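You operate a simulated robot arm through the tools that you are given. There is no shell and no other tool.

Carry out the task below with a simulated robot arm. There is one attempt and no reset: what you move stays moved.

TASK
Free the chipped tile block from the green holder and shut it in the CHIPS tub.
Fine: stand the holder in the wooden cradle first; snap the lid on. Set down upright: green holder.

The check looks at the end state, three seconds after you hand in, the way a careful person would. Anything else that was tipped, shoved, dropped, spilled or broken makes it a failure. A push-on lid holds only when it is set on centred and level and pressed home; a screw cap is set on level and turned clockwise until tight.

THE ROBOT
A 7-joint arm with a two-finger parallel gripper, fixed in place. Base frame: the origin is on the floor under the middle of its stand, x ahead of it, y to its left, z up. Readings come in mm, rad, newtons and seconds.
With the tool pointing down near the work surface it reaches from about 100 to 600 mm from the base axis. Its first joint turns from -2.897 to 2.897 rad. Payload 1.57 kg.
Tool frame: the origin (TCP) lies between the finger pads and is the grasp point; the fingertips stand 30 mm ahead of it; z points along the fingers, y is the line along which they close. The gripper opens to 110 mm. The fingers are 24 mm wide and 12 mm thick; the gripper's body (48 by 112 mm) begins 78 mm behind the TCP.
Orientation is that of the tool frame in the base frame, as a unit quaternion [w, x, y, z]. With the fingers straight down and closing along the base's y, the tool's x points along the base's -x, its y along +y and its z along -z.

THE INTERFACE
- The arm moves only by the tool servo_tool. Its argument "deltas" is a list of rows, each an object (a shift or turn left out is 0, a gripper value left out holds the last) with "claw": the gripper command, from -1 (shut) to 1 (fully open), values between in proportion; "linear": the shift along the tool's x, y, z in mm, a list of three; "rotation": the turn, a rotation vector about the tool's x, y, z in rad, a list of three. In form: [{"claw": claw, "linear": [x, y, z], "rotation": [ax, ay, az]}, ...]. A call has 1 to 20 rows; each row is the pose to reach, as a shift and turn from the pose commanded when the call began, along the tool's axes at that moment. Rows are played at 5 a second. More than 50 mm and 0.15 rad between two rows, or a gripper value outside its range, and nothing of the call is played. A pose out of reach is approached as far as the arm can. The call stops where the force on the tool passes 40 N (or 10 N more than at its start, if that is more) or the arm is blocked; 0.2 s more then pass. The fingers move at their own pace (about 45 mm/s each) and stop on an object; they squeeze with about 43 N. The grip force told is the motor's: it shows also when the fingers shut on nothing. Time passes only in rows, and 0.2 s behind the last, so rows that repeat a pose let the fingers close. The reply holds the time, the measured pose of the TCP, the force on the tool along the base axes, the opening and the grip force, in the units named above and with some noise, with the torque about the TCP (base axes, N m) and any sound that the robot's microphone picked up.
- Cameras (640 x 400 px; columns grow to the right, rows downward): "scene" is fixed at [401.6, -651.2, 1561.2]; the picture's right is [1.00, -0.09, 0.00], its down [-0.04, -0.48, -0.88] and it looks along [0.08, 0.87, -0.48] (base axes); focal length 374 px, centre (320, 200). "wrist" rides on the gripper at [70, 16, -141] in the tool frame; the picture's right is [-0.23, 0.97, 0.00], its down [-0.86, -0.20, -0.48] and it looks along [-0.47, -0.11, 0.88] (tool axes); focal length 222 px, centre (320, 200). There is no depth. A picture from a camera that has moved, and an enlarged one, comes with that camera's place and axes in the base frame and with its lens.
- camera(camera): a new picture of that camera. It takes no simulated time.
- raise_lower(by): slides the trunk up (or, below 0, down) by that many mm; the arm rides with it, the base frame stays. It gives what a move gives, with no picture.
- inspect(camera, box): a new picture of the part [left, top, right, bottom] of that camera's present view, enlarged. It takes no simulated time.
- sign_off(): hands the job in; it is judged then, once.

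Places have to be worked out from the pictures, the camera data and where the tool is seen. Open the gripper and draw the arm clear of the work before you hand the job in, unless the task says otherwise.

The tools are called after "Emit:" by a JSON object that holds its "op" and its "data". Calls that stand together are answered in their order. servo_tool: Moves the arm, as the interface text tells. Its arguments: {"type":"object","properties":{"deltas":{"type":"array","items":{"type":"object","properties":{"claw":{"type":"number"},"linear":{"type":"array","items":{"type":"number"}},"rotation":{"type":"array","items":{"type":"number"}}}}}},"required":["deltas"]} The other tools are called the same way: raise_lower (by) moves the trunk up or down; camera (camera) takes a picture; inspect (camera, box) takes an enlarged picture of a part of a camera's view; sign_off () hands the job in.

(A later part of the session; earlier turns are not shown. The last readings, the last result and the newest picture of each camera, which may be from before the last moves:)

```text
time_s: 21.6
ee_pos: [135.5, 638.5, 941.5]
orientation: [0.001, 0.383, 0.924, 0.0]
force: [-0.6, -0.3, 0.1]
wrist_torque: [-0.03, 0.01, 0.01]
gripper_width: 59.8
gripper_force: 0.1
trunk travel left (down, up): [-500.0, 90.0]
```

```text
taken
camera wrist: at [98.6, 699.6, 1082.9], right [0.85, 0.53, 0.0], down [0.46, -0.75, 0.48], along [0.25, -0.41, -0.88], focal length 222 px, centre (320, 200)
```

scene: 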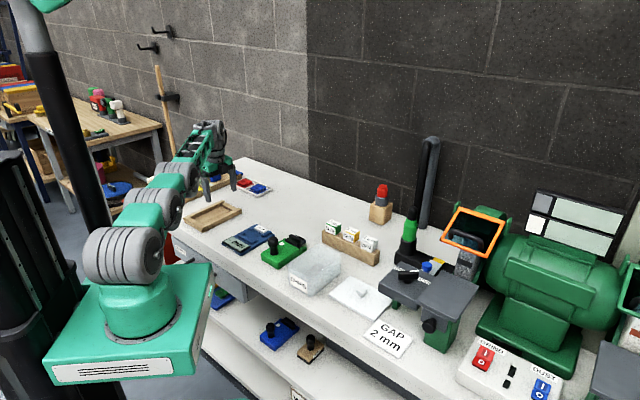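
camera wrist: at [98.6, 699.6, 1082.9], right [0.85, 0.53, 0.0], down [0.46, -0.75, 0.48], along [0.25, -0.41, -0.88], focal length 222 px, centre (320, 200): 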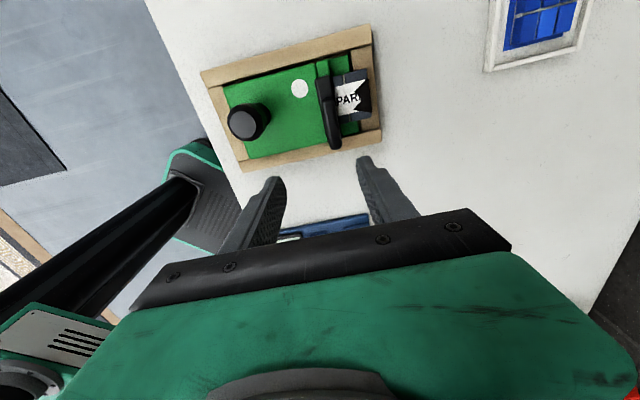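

Emit:
{"op": "inspect", "data": {"camera": "wrist", "box": [290, 45, 390, 155]}}

Emit:
{"op": "inspect", "data": {"camera": "scene", "box": [216, 193, 248, 215]}}

```text
3.64 times, centred on (340, 100) of wrist
camera zoom: at [98.6, 699.6, 1082.9], right [0.85, 0.53, 0.0], down [0.46, -0.75, 0.48], along [0.25, -0.41, -0.88], focal length 808 px, centre (247, 564)
```

zoom: 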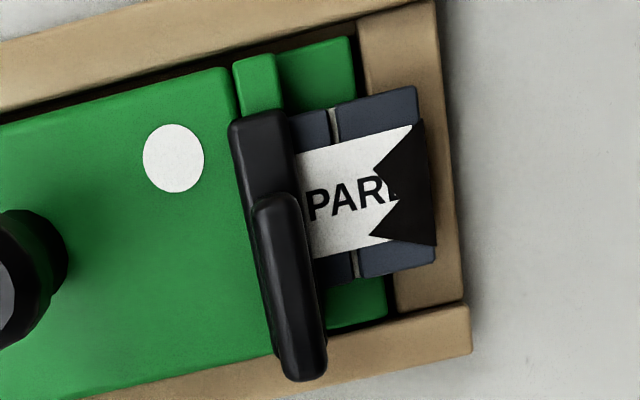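

```text
16.00 times, centred on (232, 204) of scene
camera zoom: at [401.6, -651.2, 1561.2], right [1.0, -0.09, 0.0], down [-0.04, -0.48, -0.88], along [0.08, 0.87, -0.48], focal length 5984 px, centre (1728, 136)
```

zoom: 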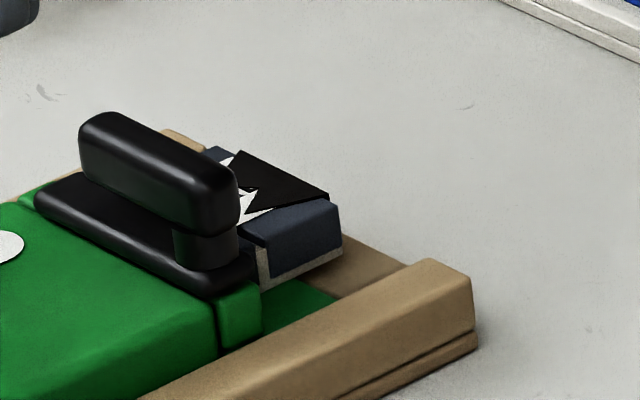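

The tile's back ~13 mm is under the black bar, and the lever's stem sits at its right end, so the lever should swing about that stem. I'll hook the lever's free half from the tile side with one finger and pull toward the knob. First I open fully and line up above, with knob and lever both between the fingers.

Emit:
{"op": "servo_tool", "data": {"deltas": [{"claw": 1, "linear": [20, -12, 0]}, {"claw": 1, "linear": [42.5, -24.4, 0]}, {"linear": [42.5, -24.4, 15]}, {"linear": [42.5, -24.4, 25]}, {"linear": [42.5, -24.4, 25]}]}}

Emit:
{"op": "camera", "data": {"camera": "wrist"}}

Emit:
{"op": "inspect", "data": {"camera": "scene", "box": [180, 165, 260, 225]}}

```text
time_s: 22.8
ee_pos: [90.3, 650.3, 914.4]
orientation: [0.001, 0.382, 0.924, 0.0]
force: [-0.6, 0.2, -0.9]
wrist_torque: [-0.01, 0.02, 0.04]
gripper_width: 110.0
gripper_force: 0.0
trunk travel left (down, up): [-500.0, 90.0]
```

```text
taken
camera wrist: at [53.2, 712.1, 1055.4], right [0.85, 0.53, 0.0], down [0.46, -0.75, 0.48], along [0.25, -0.41, -0.88], focal length 222 px, centre (320, 200)
```

wrist: 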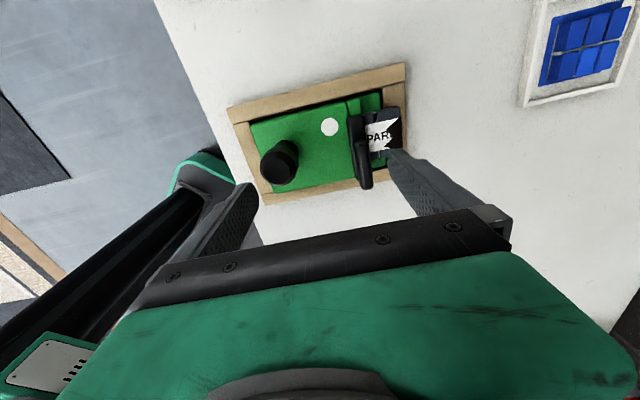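

```text
6.67 times, centred on (220, 195) of scene
camera zoom: at [401.6, -651.2, 1561.2], right [1.0, -0.09, 0.0], down [-0.04, -0.48, -0.88], along [0.08, 0.87, -0.48], focal length 2493 px, centre (987, 233)
```

zoom: 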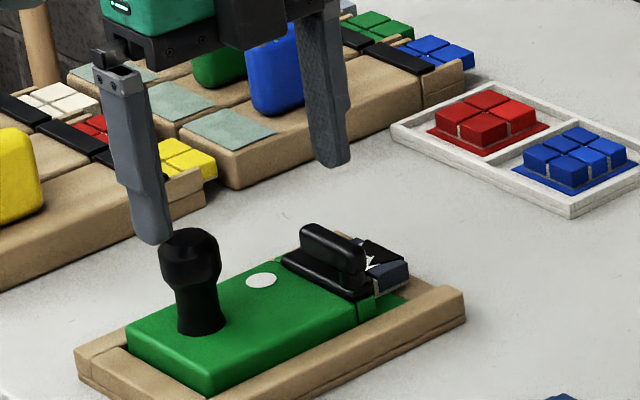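

I enlarge this wrist view to verify clearances of both fingers to knob and lever before going down.

Emit:
{"op": "inspect", "data": {"camera": "wrist", "box": [230, 80, 430, 220]}}

```text
2.86 times, centred on (330, 150) of wrist
camera zoom: at [53.2, 712.1, 1055.4], right [0.85, 0.53, 0.0], down [0.46, -0.75, 0.48], along [0.25, -0.41, -0.88], focal length 635 px, centre (291, 343)
```

zoom: 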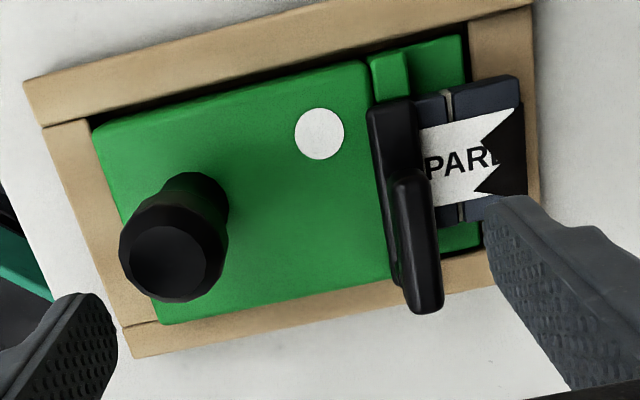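

Knob clearance ≈2.5 mm and lever ≈6 mm; I shift −1.5 mm along tool y to even that out and descend so the tips end at ~825 (lever spans ~826–840, tile top ~813).

Emit:
{"op": "servo_tool", "data": {"deltas": [{"claw": 1, "linear": [0, -1.5, 10]}, {"linear": [0, -1.5, 25]}, {"linear": [0, -1.5, 40]}, {"linear": [0, -1.5, 52]}, {"linear": [0, -1.5, 58]}, {"linear": [0, -1.5, 58]}]}}

Emit:
{"op": "camera", "data": {"camera": "wrist"}}

Emit:
{"op": "inspect", "data": {"camera": "scene", "box": [180, 165, 260, 225]}}

```text
time_s: 24.2
ee_pos: [88.5, 649.9, 858.4]
orientation: [0.0, 0.382, 0.924, 0.0]
force: [-0.6, 0.6, 0.3]
wrist_torque: [-0.01, -0.01, 0.01]
gripper_width: 110.1
gripper_force: 0.1
trunk travel left (down, up): [-500.0, 90.0]
```

```text
taken
camera wrist: at [51.3, 710.6, 998.5], right [0.85, 0.53, 0.0], down [0.46, -0.75, 0.48], along [0.25, -0.41, -0.88], focal length 222 px, centre (320, 200)
```

wrist: 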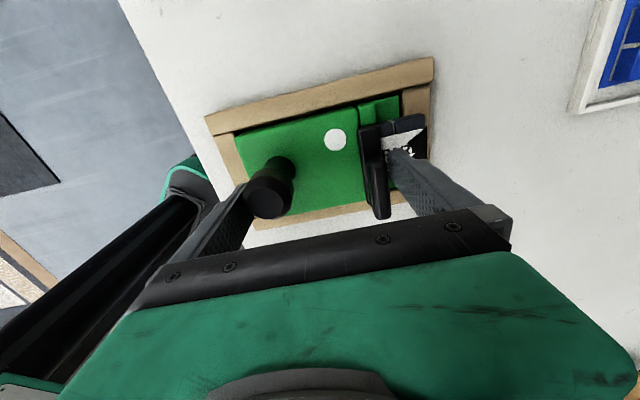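

```text
6.67 times, centred on (220, 195) of scene
camera zoom: at [401.6, -651.2, 1561.2], right [1.0, -0.09, 0.0], down [-0.04, -0.48, -0.88], along [0.08, 0.87, -0.48], focal length 2493 px, centre (987, 233)
```

zoom: 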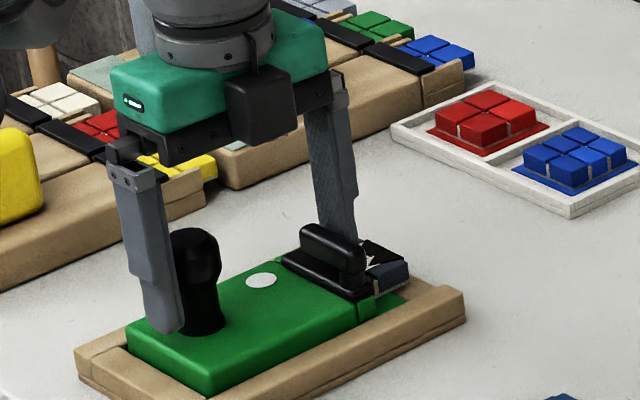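

Both fingers are in position with the lever just inside the front finger. I pull gently toward the knob (−tool y) 8 mm and read the force.

Emit:
{"op": "servo_tool", "data": {"deltas": [{"claw": 1, "linear": [0, -3, 1]}, {"linear": [0, -5, 1]}, {"linear": [0, -7, 1]}, {"linear": [0, -8, 1]}, {"linear": [0, -8, 1]}]}}

Emit:
{"op": "inspect", "data": {"camera": "scene", "box": [190, 175, 254, 225]}}

Emit:
{"op": "inspect", "data": {"camera": "wrist", "box": [230, 80, 450, 230]}}

```text
time_s: 25.4
ee_pos: [83.1, 643.9, 855.9]
orientation: [0.001, 0.383, 0.924, -0.002]
force: [0.9, 1.8, 0.9]
wrist_torque: [0.07, -0.04, 0.01]
gripper_width: 110.0
gripper_force: 0.0
trunk travel left (down, up): [-500.0, 90.0]
```

```text
8.00 times, centred on (222, 200) of scene
camera zoom: at [401.6, -651.2, 1561.2], right [1.0, -0.09, 0.0], down [-0.04, -0.48, -0.88], along [0.08, 0.87, -0.48], focal length 2992 px, centre (1104, 200)
```

zoom: 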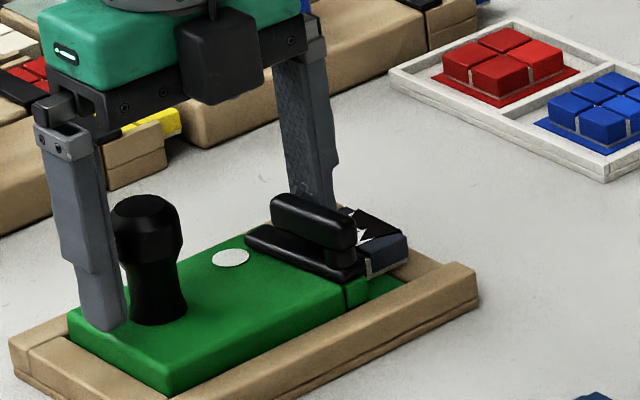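

```text
2.67 times, centred on (340, 155) of wrist
camera zoom: at [45.9, 705.0, 996.4], right [0.85, 0.53, 0.0], down [0.46, -0.75, 0.48], along [0.25, -0.41, -0.88], focal length 592 px, centre (267, 320)
```

zoom: 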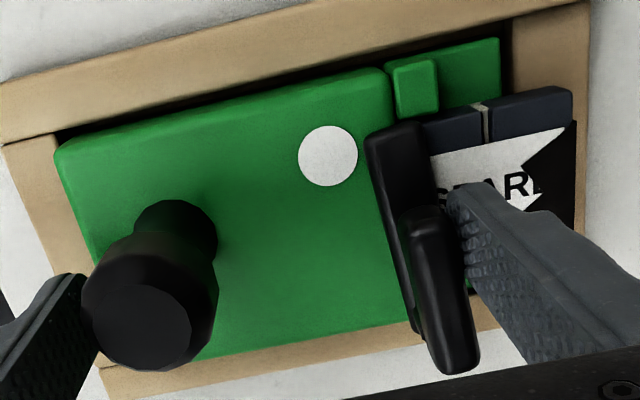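

The bar and lever turn together about the stem and its left end has started swinging off the tile toward the knob with little force. I continue pulling 28 mm.

Emit:
{"op": "servo_tool", "data": {"deltas": [{"claw": 1, "linear": [0, -4, 0]}, {"linear": [0, -8, 0]}, {"linear": [0, -12, 0]}, {"linear": [0, -16, 0]}, {"linear": [0, -20, 0]}, {"linear": [0, -24, 0]}, {"linear": [0, -28, 0]}, {"linear": [0, -28, 0]}]}}

Emit:
{"op": "inspect", "data": {"camera": "scene", "box": [190, 175, 254, 225]}}

Emit:
{"op": "inspect", "data": {"camera": "wrist", "box": [230, 80, 450, 230]}}

```text
time_s: 27.2
ee_pos: [62.7, 623.7, 854.7]
orientation: [0.001, 0.382, 0.924, -0.001]
force: [0.4, -0.1, 0.3]
wrist_torque: [-0.01, 0.01, -0.04]
gripper_width: 110.2
gripper_force: 0.0
trunk travel left (down, up): [-500.0, 90.0]
```

```text
8.00 times, centred on (222, 200) of scene
camera zoom: at [401.6, -651.2, 1561.2], right [1.0, -0.09, 0.0], down [-0.04, -0.48, -0.88], along [0.08, 0.87, -0.48], focal length 2992 px, centre (1104, 200)
```

zoom: 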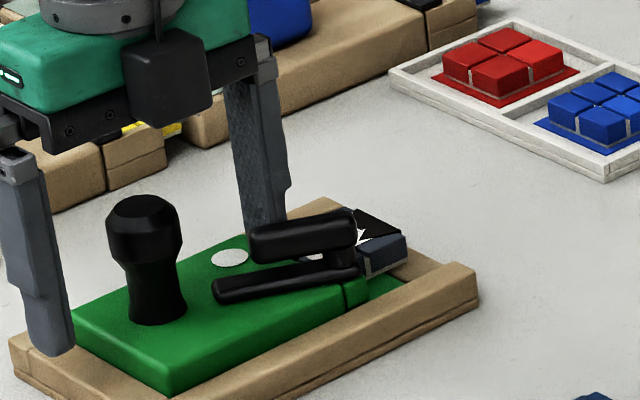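

```text
2.67 times, centred on (340, 155) of wrist
camera zoom: at [25.5, 685.4, 995.6], right [0.85, 0.53, 0.0], down [0.46, -0.74, 0.48], along [0.25, -0.41, -0.88], focal length 592 px, centre (267, 320)
```

zoom: 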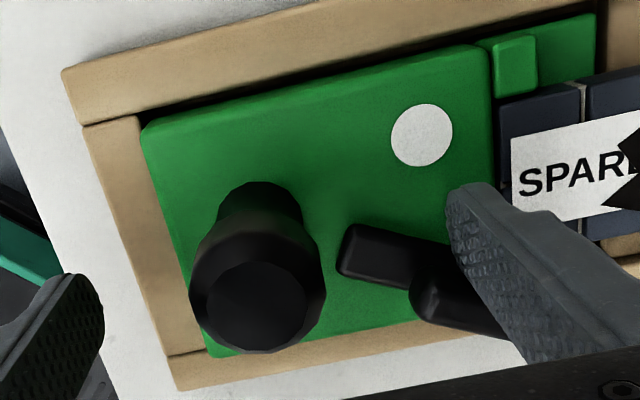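

The clip has swung ~60° and the tile is uncovered. I nudge the lever further round toward 90° by moving the same finger sideways (−tool x) 14 mm.

Emit:
{"op": "servo_tool", "data": {"deltas": [{"claw": 1, "linear": [-3, 0, 0]}, {"linear": [-6, 0, 0]}, {"linear": [-9, 0, 0]}, {"linear": [-12, 0, 0]}, {"linear": [-14, 0, 0]}, {"linear": [-14, 0, 0]}]}}

Emit:
{"op": "inspect", "data": {"camera": "scene", "box": [190, 175, 254, 225]}}

Emit:
{"op": "inspect", "data": {"camera": "wrist", "box": [230, 80, 450, 230]}}

```text
time_s: 28.6
ee_pos: [73.9, 615.6, 856.6]
orientation: [0.001, 0.384, 0.923, -0.001]
force: [-1.0, -0.3, 0.6]
wrist_torque: [0.04, 0.03, 0.05]
gripper_width: 109.2
gripper_force: 0.1
trunk travel left (down, up): [-500.0, 90.0]
```

```text
8.00 times, centred on (222, 200) of scene
camera zoom: at [401.6, -651.2, 1561.2], right [1.0, -0.09, 0.0], down [-0.04, -0.48, -0.88], along [0.08, 0.87, -0.48], focal length 2992 px, centre (1104, 200)
```

zoom: 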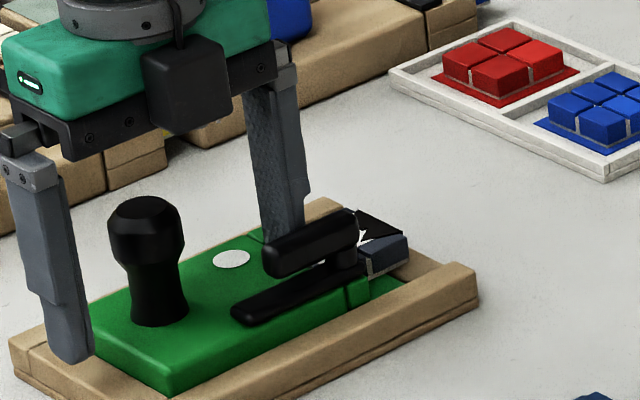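

```text
2.67 times, centred on (340, 155) of wrist
camera zoom: at [36.3, 676.0, 996.7], right [0.85, 0.53, 0.0], down [0.46, -0.75, 0.48], along [0.25, -0.41, -0.88], focal length 592 px, centre (267, 320)
```

zoom: 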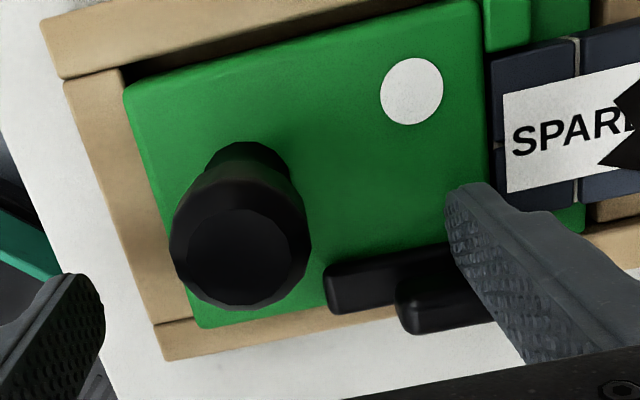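

The clip is now swung fully back along the holder's right edge. I back off slightly, rise, and look at the uncovered tile.

Emit:
{"op": "servo_tool", "data": {"deltas": [{"claw": 1, "linear": [2, 0, 0]}, {"linear": [3, 0, -15]}, {"linear": [3, 5, -40]}, {"linear": [0, 20, -75]}, {"linear": [-5, 40, -100]}, {"linear": [-10, 50, -110]}, {"linear": [-10, 50, -110]}]}}

Emit:
{"op": "camera", "data": {"camera": "wrist"}}

Emit:
{"op": "inspect", "data": {"camera": "scene", "box": [190, 180, 254, 230]}}

```text
time_s: 30.2
ee_pos: [116.3, 644.3, 966.1]
orientation: [0.001, 0.383, 0.924, 0.0]
force: [-0.6, -0.6, 0.0]
wrist_torque: [0.0, 0.01, 0.01]
gripper_width: 110.2
gripper_force: 0.0
trunk travel left (down, up): [-500.0, 90.0]
```

```text
taken
camera wrist: at [79.0, 704.9, 1107.4], right [0.85, 0.53, 0.0], down [0.46, -0.75, 0.48], along [0.25, -0.41, -0.88], focal length 222 px, centre (320, 200)
```

wrist: 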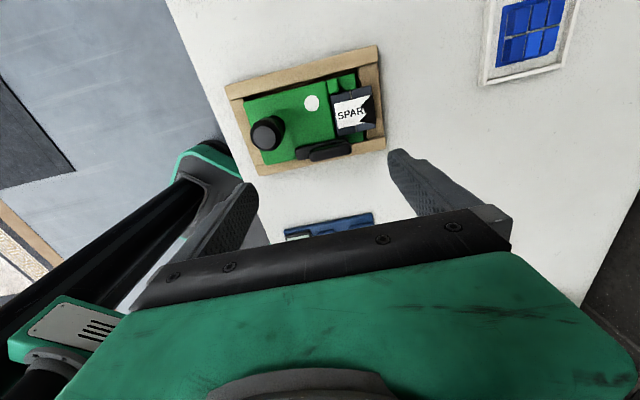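

```text
8.00 times, centred on (222, 205) of scene
camera zoom: at [401.6, -651.2, 1561.2], right [1.0, -0.09, 0.0], down [-0.04, -0.48, -0.88], along [0.08, 0.87, -0.48], focal length 2992 px, centre (1104, 160)
```

zoom: 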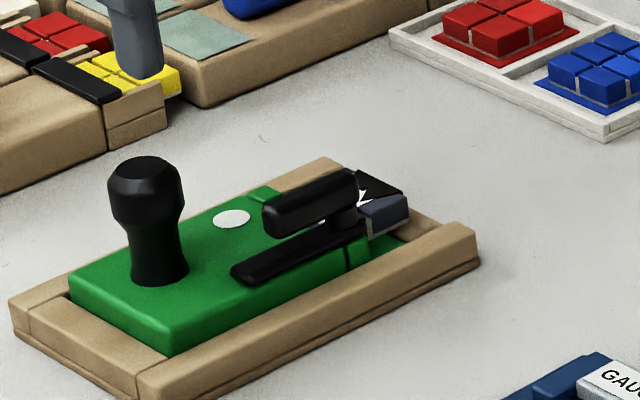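

Emit:
{"op": "inspect", "data": {"camera": "wrist", "box": [280, 60, 400, 170]}}

Emit:
{"op": "inspect", "data": {"camera": "scene", "box": [218, 196, 250, 216]}}

```text
3.64 times, centred on (340, 115) of wrist
camera zoom: at [79.0, 704.9, 1107.4], right [0.85, 0.53, 0.0], down [0.46, -0.75, 0.48], along [0.25, -0.41, -0.88], focal length 808 px, centre (247, 509)
```

zoom: 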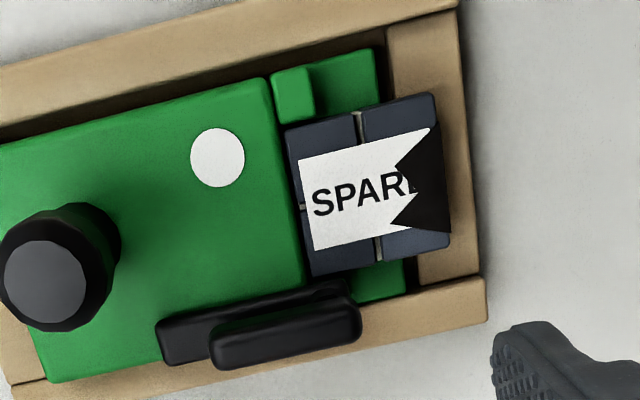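

```text
16.00 times, centred on (234, 206) of scene
camera zoom: at [401.6, -651.2, 1561.2], right [1.0, -0.09, 0.0], down [-0.04, -0.48, -0.88], along [0.08, 0.87, -0.48], focal length 5984 px, centre (1696, 104)
```

zoom: 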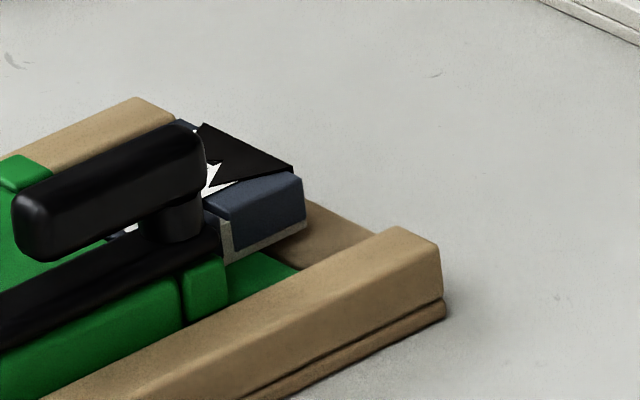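

The tile block (48–49 mm square, top ≈813, centre ≈ p397/a587, i.e. around (134, 696)) is fully exposed. I turn the tool −90° so the fingers close across the tile's width and the camera sits on the robot's side.

Emit:
{"op": "servo_tool", "data": {"deltas": [{"claw": 0.4, "rotation": [0, 0, -0.13]}, {"rotation": [0, 0, -0.26]}, {"rotation": [0, 0, -0.39]}, {"rotation": [0, 0, -0.52]}, {"rotation": [0, 0, -0.65]}, {"rotation": [0, 0, -0.78]}, {"rotation": [0, 0, -0.91]}, {"rotation": [0, 0, -1.04]}, {"rotation": [0, 0, -1.17]}, {"rotation": [0, 0, -1.3]}, {"rotation": [0, 0, -1.43]}, {"rotation": [0, 0, -1.5708]}, {"rotation": [0, 0, -1.5708]}]}}

Emit:
{"op": "camera", "data": {"camera": "wrist"}}

Emit:
{"op": "camera", "data": {"camera": "scene"}}

```text
time_s: 33.0
ee_pos: [115.5, 642.4, 965.1]
orientation: [0.0, -0.383, 0.924, -0.001]
force: [-0.2, -0.3, -0.1]
wrist_torque: [0.01, 0.05, -0.02]
gripper_width: 76.8
gripper_force: 0.1
trunk travel left (down, up): [-500.0, 90.0]
```

```text
taken
camera wrist: at [55.2, 605.0, 1106.5], right [-0.53, 0.85, 0.0], down [0.74, 0.47, 0.48], along [0.41, 0.25, -0.88], focal length 222 px, centre (320, 200)
```

wrist: 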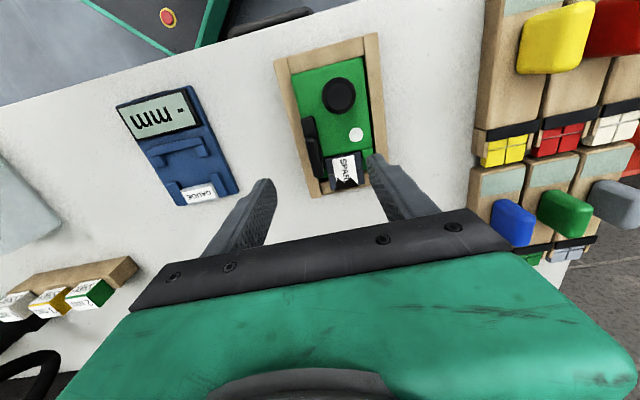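

```text
taken
```

scene: 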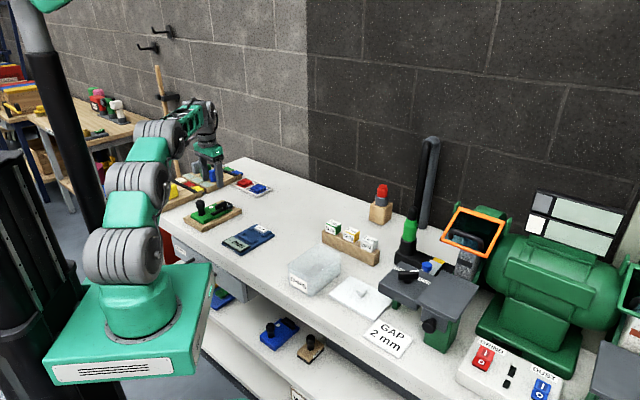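

The tool is turned. Next I tilt it 10° (fingers pointing outward, for reach), narrow the opening to ~58 mm and hover above the outer part of the tile.

Emit:
{"op": "servo_tool", "data": {"deltas": [{"claw": 0.055, "linear": [-10, 6, 10], "rotation": [0, -0.06, 0]}, {"linear": [-25, 12, 25], "rotation": [0, -0.12, 0]}, {"linear": [-40, 18, 40], "rotation": [0, -0.1745, 0]}, {"linear": [-54.9, 24.4, 55], "rotation": [0, -0.1745, 0]}, {"linear": [-54.9, 24.4, 55], "rotation": [0, -0.1745, 0]}, {"linear": [-54.9, 24.4, 55], "rotation": [0, -0.1745, 0]}]}}

Emit:
{"op": "camera", "data": {"camera": "wrist"}}

Emit:
{"op": "inspect", "data": {"camera": "scene", "box": [190, 165, 270, 225]}}

```text
time_s: 34.4
ee_pos: [138.2, 698.3, 911.1]
orientation: [0.081, -0.381, 0.921, 0.033]
force: [0.2, 0.0, 0.3]
wrist_torque: [0.02, 0.0, 0.0]
gripper_width: 58.0
gripper_force: 0.1
trunk travel left (down, up): [-500.0, 90.0]
```

```text
taken
camera wrist: at [60.9, 644.0, 1038.7], right [-0.53, 0.85, 0.04], down [0.68, 0.4, 0.62], along [0.51, 0.36, -0.78], focal length 222 px, centre (320, 200)
```

wrist: 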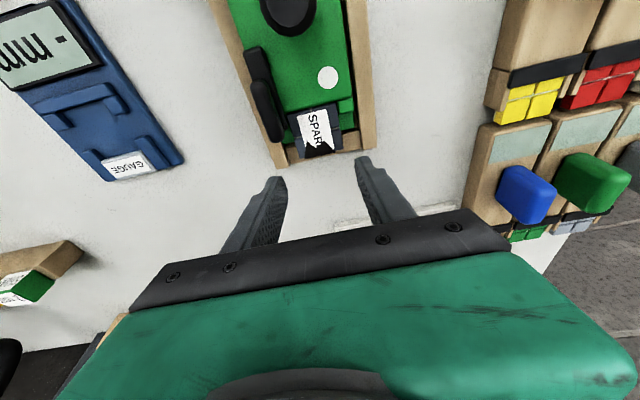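

```text
6.67 times, centred on (230, 195) of scene
camera zoom: at [401.6, -651.2, 1561.2], right [1.0, -0.09, 0.0], down [-0.04, -0.48, -0.88], along [0.08, 0.87, -0.48], focal length 2493 px, centre (920, 233)
```

zoom: 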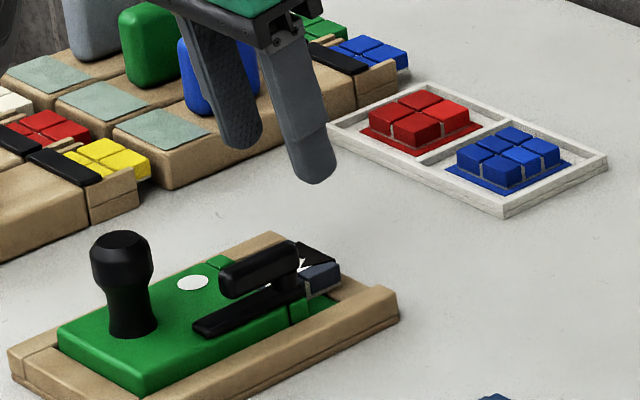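

I enlarge the tile region to verify its centre relative to the fingers.

Emit:
{"op": "inspect", "data": {"camera": "wrist", "box": [230, 60, 400, 190]}}

```text
3.08 times, centred on (315, 125) of wrist
camera zoom: at [60.9, 644.0, 1038.7], right [-0.53, 0.85, 0.04], down [0.68, 0.4, 0.62], along [0.51, 0.36, -0.78], focal length 684 px, centre (335, 431)
```

zoom: 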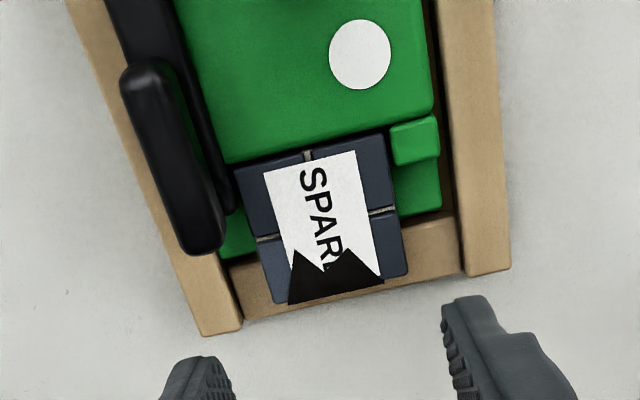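

The tile is centred between the fingers (within ~1 mm), and the lever end stays clear by a few mm. I go straight down so the tips end ~805, just above the ledge.

Emit:
{"op": "servo_tool", "data": {"deltas": [{"claw": 0.055, "linear": [1.5, 1, 20]}, {"linear": [4.9, 1, 39.7]}, {"linear": [8.1, 1, 57.5]}, {"linear": [10.2, 1, 69.3]}, {"linear": [11.2, 1, 75.2]}, {"linear": [11.2, 1, 75.2]}]}}

Emit:
{"op": "camera", "data": {"camera": "wrist"}}

Emit:
{"op": "inspect", "data": {"camera": "scene", "box": [205, 175, 261, 220]}}

```text
time_s: 35.8
ee_pos: [137.9, 701.8, 835.8]
orientation: [0.081, -0.381, 0.92, 0.034]
force: [-0.7, -0.8, 0.4]
wrist_torque: [-0.03, -0.01, 0.01]
gripper_width: 58.1
gripper_force: 0.0
trunk travel left (down, up): [-500.0, 90.0]
```

```text
taken
camera wrist: at [60.6, 647.5, 962.7], right [-0.53, 0.85, 0.04], down [0.68, 0.4, 0.62], along [0.51, 0.36, -0.78], focal length 222 px, centre (320, 200)
```

wrist: 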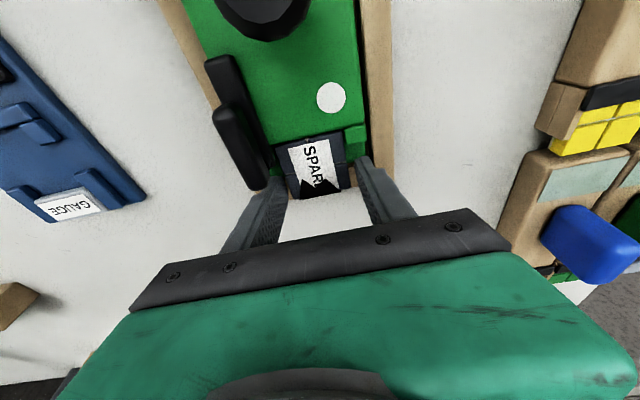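

```text
8.89 times, centred on (233, 198) of scene
camera zoom: at [401.6, -651.2, 1561.2], right [1.0, -0.09, 0.0], down [-0.04, -0.48, -0.88], along [0.08, 0.87, -0.48], focal length 3324 px, centre (1093, 222)
```

zoom: 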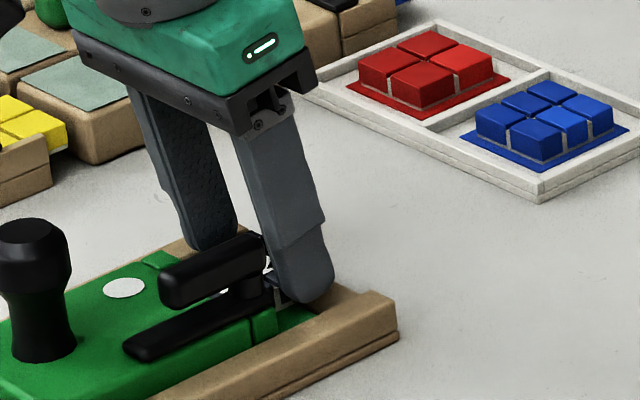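

No contact force. I zoom in to check the finger positions against the tile and the lever before closing.

Emit:
{"op": "inspect", "data": {"camera": "wrist", "box": [200, 100, 420, 240]}}

Emit:
{"op": "inspect", "data": {"camera": "scene", "box": [220, 190, 248, 212]}}

```text
2.86 times, centred on (310, 170) of wrist
camera zoom: at [60.6, 647.5, 962.7], right [-0.53, 0.85, 0.04], down [0.68, 0.4, 0.62], along [0.51, 0.36, -0.78], focal length 635 px, centre (349, 286)
```

zoom: 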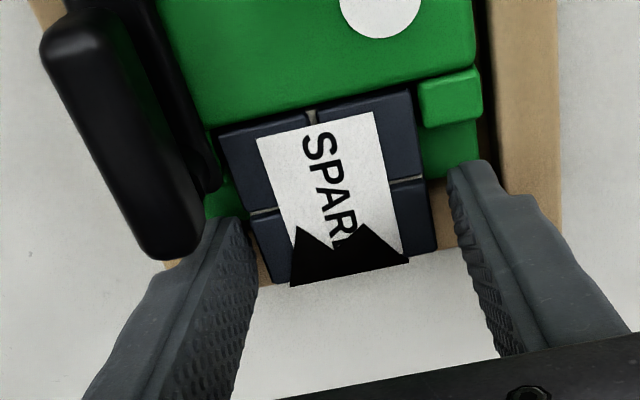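

```text
16.00 times, centred on (234, 201) of scene
camera zoom: at [401.6, -651.2, 1561.2], right [1.0, -0.09, 0.0], down [-0.04, -0.48, -0.88], along [0.08, 0.87, -0.48], focal length 5984 px, centre (1696, 184)
```

zoom: 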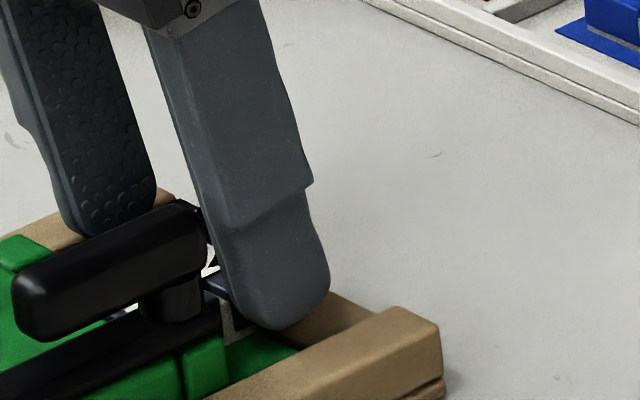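

The fingers straddle the tile with the lever clear. I close on the tile.

Emit:
{"op": "servo_tool", "data": {"deltas": [{"claw": -1}, {"claw": -1}, {"claw": -1}, {"claw": -1}]}}

Emit:
{"op": "inspect", "data": {"camera": "wrist", "box": [200, 100, 420, 240]}}

```text
time_s: 36.8
ee_pos: [136.9, 701.2, 835.5]
orientation: [0.081, -0.381, 0.921, 0.032]
force: [-0.4, 1.7, 0.6]
wrist_torque: [-0.01, 0.02, 0.03]
gripper_width: 49.0
gripper_force: 43.3
trunk travel left (down, up): [-500.0, 90.0]
```

```text
2.86 times, centred on (310, 170) of wrist
camera zoom: at [60.7, 647.4, 962.7], right [-0.53, 0.85, 0.04], down [0.68, 0.4, 0.62], along [0.51, 0.36, -0.78], focal length 635 px, centre (349, 286)
```

zoom: 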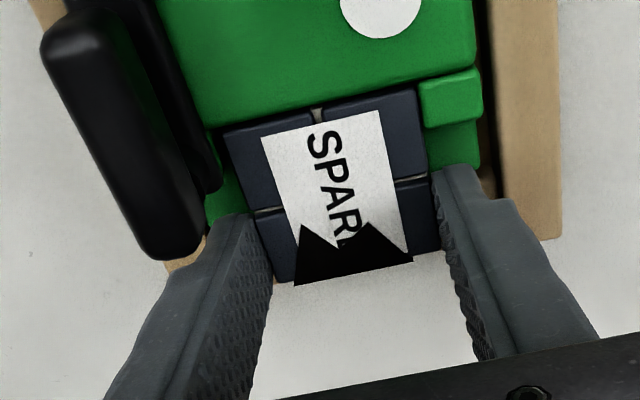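

Gripped at 49.0 mm. I lift straight up a little first and check that the tile comes while the holder stays put.

Emit:
{"op": "servo_tool", "data": {"deltas": [{"claw": -1, "linear": [-0.5, 0, -3]}, {"linear": [-1.2, 0, -7]}, {"linear": [-2.1, 0, -12]}, {"linear": [-3.1, 0, -17.7]}, {"linear": [-3.1, 0, -17.7]}]}}

Emit:
{"op": "inspect", "data": {"camera": "wrist", "box": [200, 80, 440, 240]}}

Emit:
{"op": "inspect", "data": {"camera": "scene", "box": [190, 170, 262, 225]}}

```text
time_s: 38.0
ee_pos: [137.4, 700.3, 852.1]
orientation: [0.081, -0.381, 0.921, 0.034]
force: [1.1, 1.3, -0.8]
wrist_torque: [0.05, -0.01, -0.08]
gripper_width: 48.8
gripper_force: 43.2
trunk travel left (down, up): [-500.0, 90.0]
```

```text
2.50 times, centred on (320, 160) of wrist
camera zoom: at [60.7, 646.1, 978.1], right [-0.53, 0.85, 0.04], down [0.68, 0.4, 0.62], along [0.51, 0.36, -0.78], focal length 555 px, centre (320, 300)
```

zoom: 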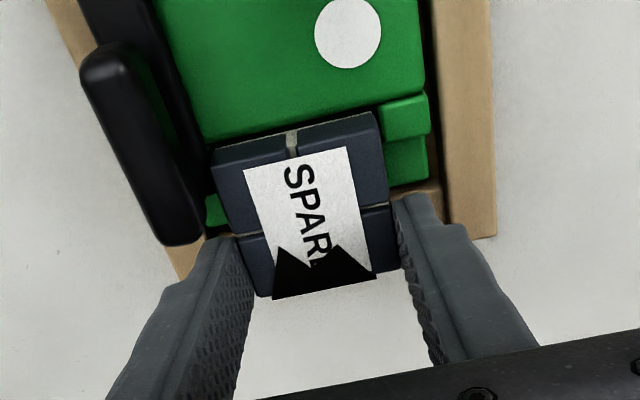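

```text
7.27 times, centred on (226, 198) of scene
camera zoom: at [401.6, -651.2, 1561.2], right [1.0, -0.09, 0.0], down [-0.04, -0.48, -0.88], along [0.08, 0.87, -0.48], focal length 2720 px, centre (1004, 218)
```

zoom: 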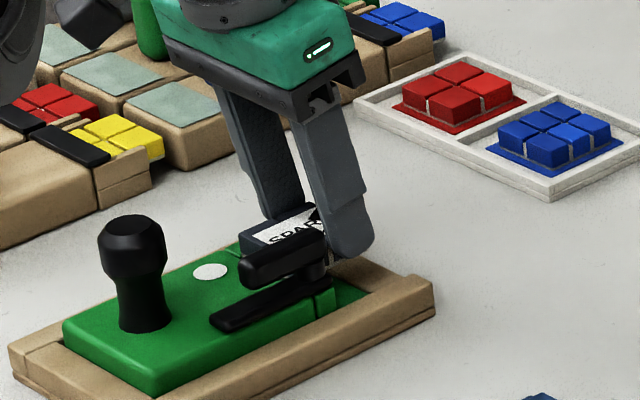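

The tile is free and coming up cleanly; the holder stays. I lift to about z=950.

Emit:
{"op": "servo_tool", "data": {"deltas": [{"claw": -1, "linear": [-3.5, 0, -20]}, {"linear": [-8, 0, -45]}, {"linear": [-13, 0, -74]}, {"linear": [-17.4, 0, -98.5]}, {"linear": [-17.4, 0, -98.5]}]}}

Emit:
{"op": "camera", "data": {"camera": "wrist"}}

Emit:
{"op": "camera", "data": {"camera": "scene"}}

Emit:
{"op": "inspect", "data": {"camera": "scene", "box": [280, 235, 400, 325]}}

```text
time_s: 39.2
ee_pos: [133.8, 694.7, 951.8]
orientation: [0.081, -0.381, 0.92, 0.034]
force: [-0.1, -0.2, -0.6]
wrist_torque: [0.0, 0.0, -0.01]
gripper_width: 49.0
gripper_force: 42.8
out of reach, approached as far as the arm can: row 4, 5
trunk travel left (down, up): [-500.0, 90.0]
```

```text
taken
camera wrist: at [56.9, 641.1, 1076.7], right [-0.53, 0.85, 0.04], down [0.68, 0.4, 0.62], along [0.51, 0.36, -0.78], focal length 222 px, centre (320, 200)
```

wrist: 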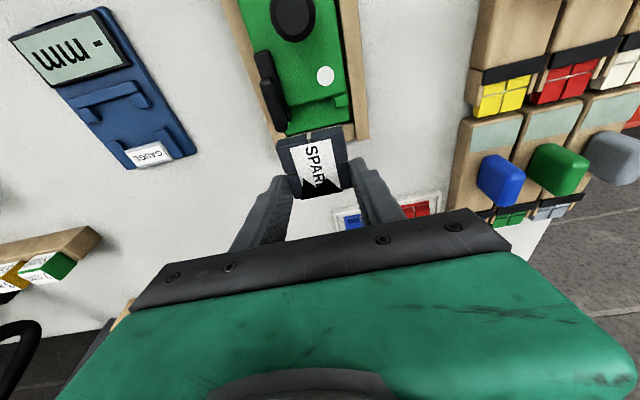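

```text
taken
```

scene: 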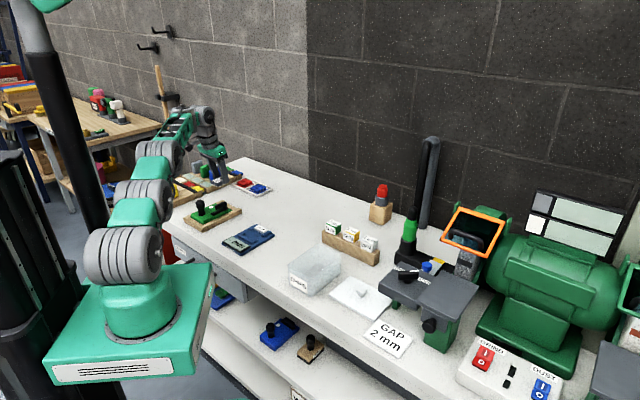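

```text
4.44 times, centred on (340, 280) of scene
camera zoom: at [401.6, -651.2, 1561.2], right [1.0, -0.09, 0.0], down [-0.04, -0.48, -0.88], along [0.08, 0.87, -0.48], focal length 1662 px, centre (231, -156)
```

zoom: 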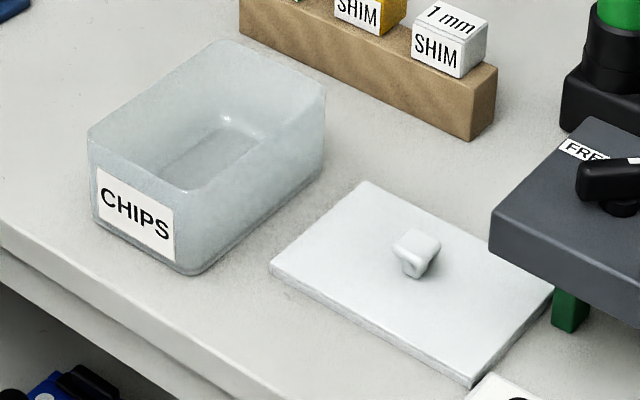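

The tile is held securely. From the scene view the tub is ≈143×91 mm, rim z≈850, centre ≈ (466, 263), with its long side along the same 45° line. I carry the tile there along the bench at z≈955, straightening the tilt on the way.

Emit:
{"op": "servo_tool", "data": {"deltas": [{"claw": -1, "linear": [3, -20, -1]}, {"linear": [8, -55, -2]}, {"linear": [13, -95, -3]}, {"linear": [18, -135, -5], "rotation": [0, 0.03, 0]}, {"linear": [22, -175, -6], "rotation": [0, 0.06, 0]}, {"linear": [27, -215, -8], "rotation": [0, 0.09, 0]}, {"linear": [32, -255, -9], "rotation": [0, 0.12, 0]}, {"linear": [37, -295, -11], "rotation": [0, 0.15, 0]}, {"linear": [42, -335, -12], "rotation": [0, 0.1745, 0]}, {"linear": [47, -375, -14], "rotation": [0, 0.1745, 0]}, {"linear": [52, -415, -15], "rotation": [0, 0.1745, 0]}, {"linear": [57, -455, -17], "rotation": [0, 0.1745, 0]}, {"linear": [62, -495, -18], "rotation": [0, 0.1745, 0]}, {"linear": [66, -525, -19], "rotation": [0, 0.1745, 0]}, {"linear": [67.5, -540, -20], "rotation": [0, 0.1745, 0]}, {"linear": [67.5, -540, -20], "rotation": [0, 0.1745, 0]}]}}

Emit:
{"op": "camera", "data": {"camera": "wrist"}}

Emit:
{"op": "camera", "data": {"camera": "scene"}}

```text
time_s: 42.6
ee_pos: [544.5, 342.5, 1014.9]
orientation: [-0.001, -0.383, 0.924, -0.003]
force: [0.3, -0.1, -0.9]
wrist_torque: [0.01, -0.04, -0.03]
gripper_width: 49.2
gripper_force: 42.5
out of reach, approached as far as the arm can: row 3, 4, 5, 6, 7, 8, 9, 10, 11, 12, 13, 14, 15, 16
trunk travel left (down, up): [-500.0, 90.0]
```

```text
taken
camera wrist: at [486.1, 305.2, 1154.4], right [-0.53, 0.85, 0.0], down [0.75, 0.46, 0.48], along [0.41, 0.25, -0.88], focal length 222 px, centre (320, 200)
```

wrist: 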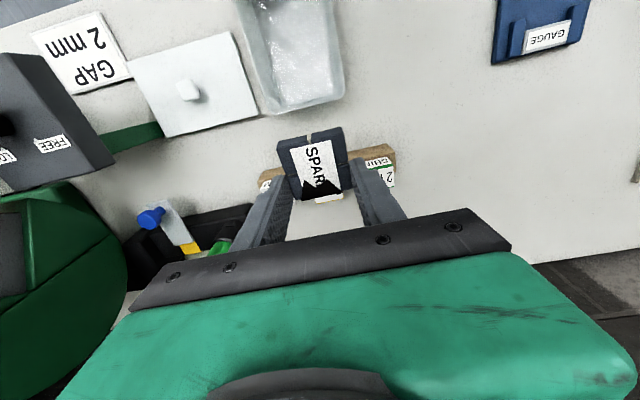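

```text
taken
```

scene: 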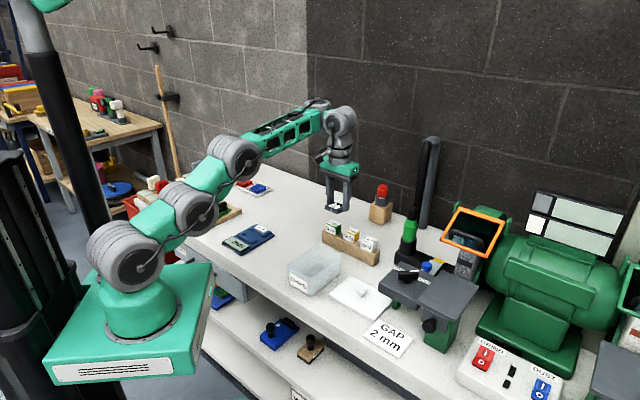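

The arm stopped short ((544, 342, 1015) instead of (466, 263, 960)); this yaw is probably near a wrist-joint limit here. The tile is still held. I turn the tool back +90° in place, which is the yaw that worked before and also lets the fingers open along the tub's long side.

Emit:
{"op": "servo_tool", "data": {"deltas": [{"claw": -1, "rotation": [0, 0, 0.13]}, {"rotation": [0, 0, 0.26]}, {"rotation": [0, 0, 0.39]}, {"rotation": [0, 0, 0.52]}, {"rotation": [0, 0, 0.65]}, {"rotation": [0, 0, 0.78]}, {"rotation": [0, 0, 0.91]}, {"rotation": [0, 0, 1.04]}, {"rotation": [0, 0, 1.17]}, {"rotation": [0, 0, 1.3]}, {"rotation": [0, 0, 1.43]}, {"rotation": [0, 0, 1.5708]}, {"rotation": [0, 0, 1.5708]}]}}

Emit:
{"op": "camera", "data": {"camera": "wrist"}}

Emit:
{"op": "camera", "data": {"camera": "scene"}}

```text
time_s: 45.4
ee_pos: [542.9, 349.9, 1008.2]
orientation: [-0.002, 0.384, 0.923, -0.002]
force: [0.3, 0.3, -1.2]
wrist_torque: [-0.03, -0.01, 0.02]
gripper_width: 49.0
gripper_force: 42.8
out of reach, approached as far as the arm can: row 2, 3, 4, 5, 6, 7, 8, 9, 10, 11, 12, 13
trunk travel left (down, up): [-500.0, 90.0]
```

```text
taken
camera wrist: at [506.7, 410.4, 1149.1], right [0.85, 0.53, 0.0], down [0.46, -0.74, 0.48], along [0.25, -0.41, -0.88], focal length 222 px, centre (320, 200)
```

wrist: 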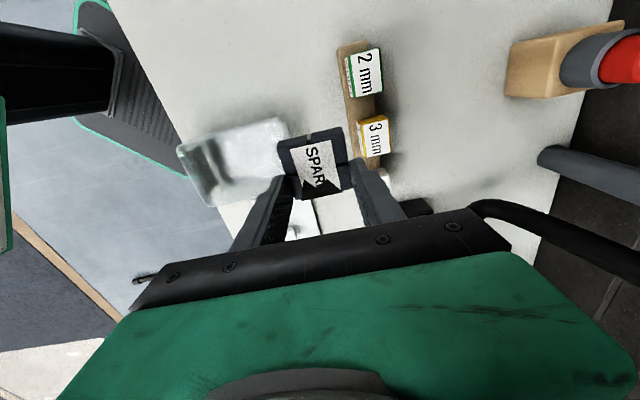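

```text
taken
```

scene: 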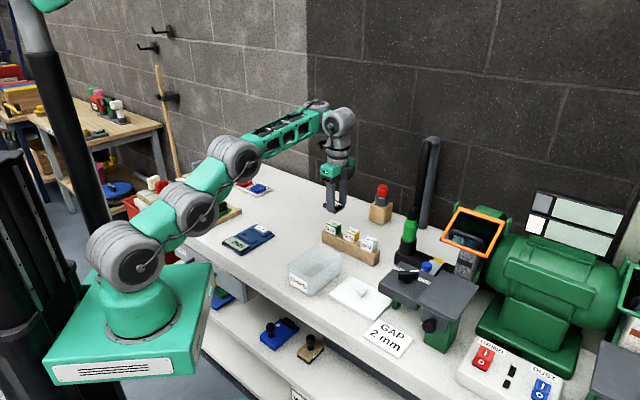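

The arm is stretched straight (it followed its reach limit), so it needs to bend its elbow again. I command a move inward and down toward the tub's position and see whether it follows.

Emit:
{"op": "servo_tool", "data": {"deltas": [{"claw": -1, "linear": [0, -25, 10]}, {"linear": [-2, -55, 20]}, {"linear": [-4, -85, 32]}, {"linear": [-7, -116, 45]}, {"linear": [-7, -116, 45]}, {"linear": [-7, -116, 45]}]}}

Emit:
{"op": "camera", "data": {"camera": "scene"}}

```text
time_s: 46.8
ee_pos: [551.7, 337.4, 1010.5]
orientation: [0.0, 0.383, 0.924, -0.001]
force: [-0.5, 0.1, -1.0]
wrist_torque: [-0.01, 0.01, 0.03]
gripper_width: 49.2
gripper_force: 43.0
out of reach, approached as far as the arm can: row 1, 2, 3, 4, 5, 6
trunk travel left (down, up): [-500.0, 90.0]
```

```text
taken
```

scene: 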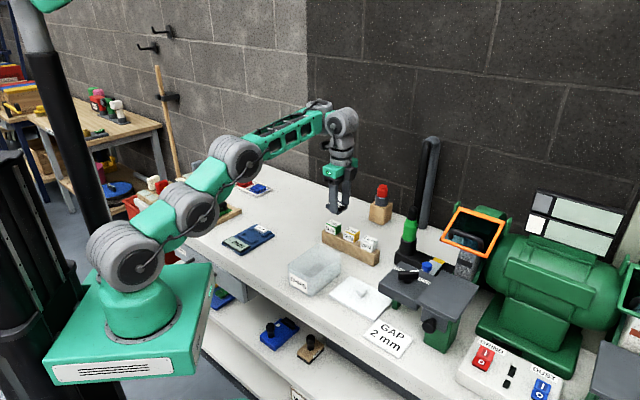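

Inward pulls slide it along the limit sphere. A straight-down move should bend the elbow the right way; there is plenty of room below (tile bottom ≈974, shims ≈ 845). I command 60 mm down.

Emit:
{"op": "servo_tool", "data": {"deltas": [{"claw": -1, "linear": [0, 0, 15]}, {"linear": [0, 0, 30]}, {"linear": [0, 0, 45]}, {"linear": [0, 0, 60]}, {"linear": [0, 0, 60]}, {"linear": [0, 0, 60]}]}}

Emit:
{"op": "camera", "data": {"camera": "scene"}}

```text
time_s: 48.2
ee_pos: [566.0, 347.3, 955.9]
orientation: [0.001, 0.382, 0.924, -0.002]
force: [0.4, -0.4, -0.5]
wrist_torque: [-0.01, -0.03, 0.04]
gripper_width: 48.8
gripper_force: 42.9
out of reach, approached as far as the arm can: row 2, 3, 4, 5, 6
trunk travel left (down, up): [-500.0, 90.0]
```

```text
taken
```

scene: 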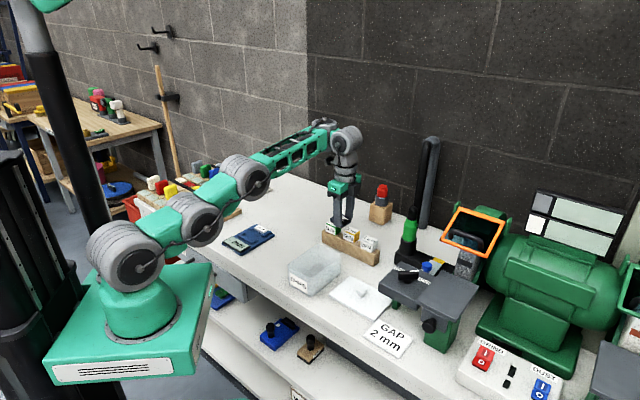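

It slid down along its limit (now (566, 347, 956)) and seems slightly bent. I now try inward combined with a bit more downward, which favours bending the elbow the right way.

Emit:
{"op": "servo_tool", "data": {"deltas": [{"claw": -1, "linear": [2, -8, 8]}, {"linear": [5, -19, 16]}, {"linear": [7, -29, 22]}, {"linear": [9, -39, 25]}, {"linear": [9, -39, 25]}, {"linear": [9, -39, 25]}]}}

Emit:
{"op": "camera", "data": {"camera": "scene"}}

```text
time_s: 49.6
ee_pos: [566.7, 352.6, 933.7]
orientation: [0.0, 0.382, 0.924, -0.001]
force: [-0.2, 0.8, -1.0]
wrist_torque: [-0.03, -0.02, -0.01]
gripper_width: 49.1
gripper_force: 42.5
out of reach, approached as far as the arm can: row 1, 2, 3, 4, 5, 6
trunk travel left (down, up): [-500.0, 90.0]
```

```text
taken
```

scene: 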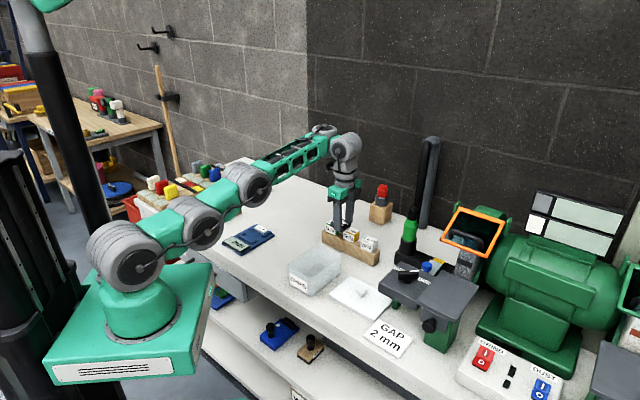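

The forearm keeps the same slope in every picture while only the upper arm sinks, so a wrist joint seems to be the limit rather than reach. I look at the arm closely.

Emit:
{"op": "inspect", "data": {"camera": "scene", "box": [70, 100, 390, 300]}}

Emit:
{"op": "inspect", "data": {"camera": "scene", "box": [280, 110, 410, 240]}}

```text
2.00 times, centred on (230, 200) of scene
camera zoom: at [401.6, -651.2, 1561.2], right [1.0, -0.09, 0.0], down [-0.04, -0.48, -0.88], along [0.08, 0.87, -0.48], focal length 748 px, centre (500, 200)
```

zoom: 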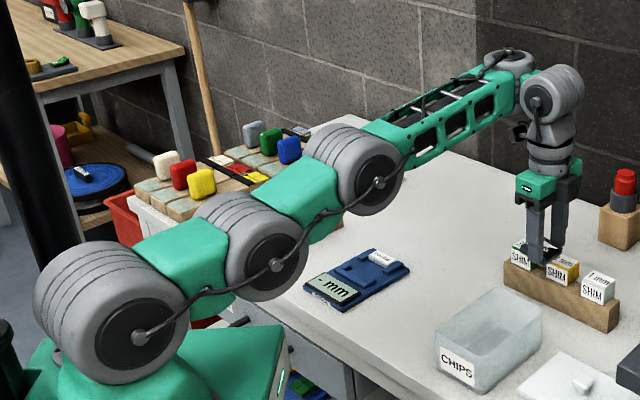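

```text
3.08 times, centred on (345, 175) of scene
camera zoom: at [401.6, -651.2, 1561.2], right [1.0, -0.09, 0.0], down [-0.04, -0.48, -0.88], along [0.08, 0.87, -0.48], focal length 1151 px, centre (243, 277)
```

zoom: 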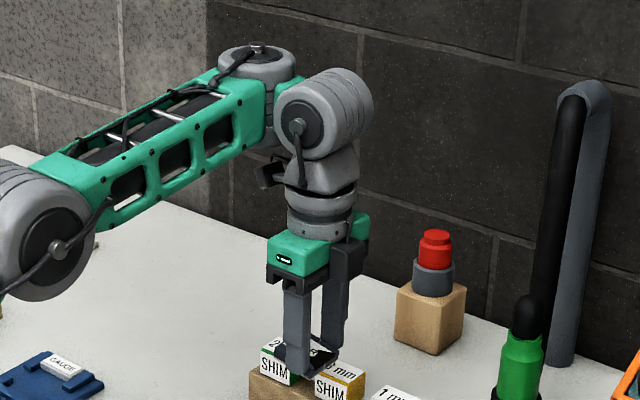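

The arm is a planar chain of three pitch joints that got pulled into an S-shape when I lifted at full stretch; moving downward bends it back the right way. I first swing sideways to the empty bench area behind the holder's old place (+240 mm along tool x), keeping the height.

Emit:
{"op": "servo_tool", "data": {"deltas": [{"claw": -1, "linear": [30, 0, 0]}, {"linear": [65, 0, 0]}, {"linear": [100, 0, 0]}, {"linear": [135, 0, 0]}, {"linear": [170, 0, 0]}, {"linear": [205, 0, 0]}, {"linear": [240, 0, 0]}, {"linear": [240, 0, 0]}]}}

Emit:
{"op": "camera", "data": {"camera": "scene"}}

Emit:
{"op": "camera", "data": {"camera": "wrist"}}

```text
time_s: 51.4
ee_pos: [397.3, 524.5, 935.5]
orientation: [0.001, 0.382, 0.924, 0.0]
force: [-0.1, -0.9, -1.2]
wrist_torque: [-0.03, -0.05, -0.05]
gripper_width: 49.3
gripper_force: 42.9
out of reach, approached as far as the arm can: row 1, 2, 3, 4
trunk travel left (down, up): [-500.0, 90.0]
```

```text
taken
```

scene: 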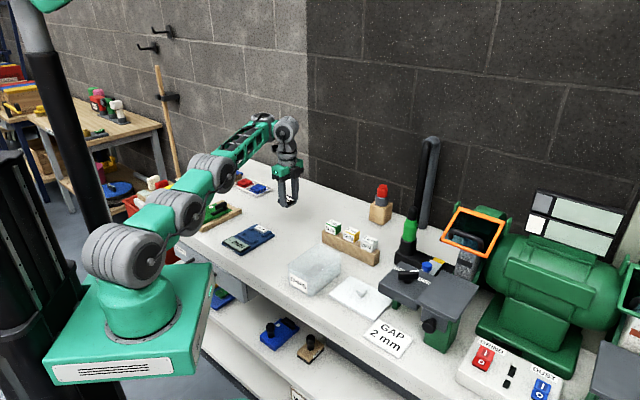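

```text
taken
camera wrist: at [359.6, 586.1, 1075.8], right [0.85, 0.53, 0.0], down [0.46, -0.75, 0.48], along [0.25, -0.41, -0.88], focal length 222 px, centre (320, 200)
```

wrist: 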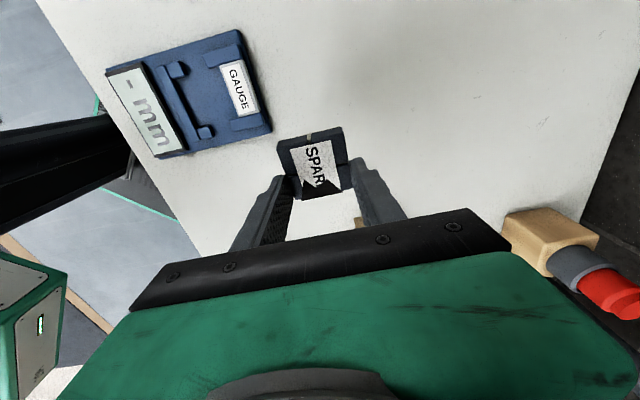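

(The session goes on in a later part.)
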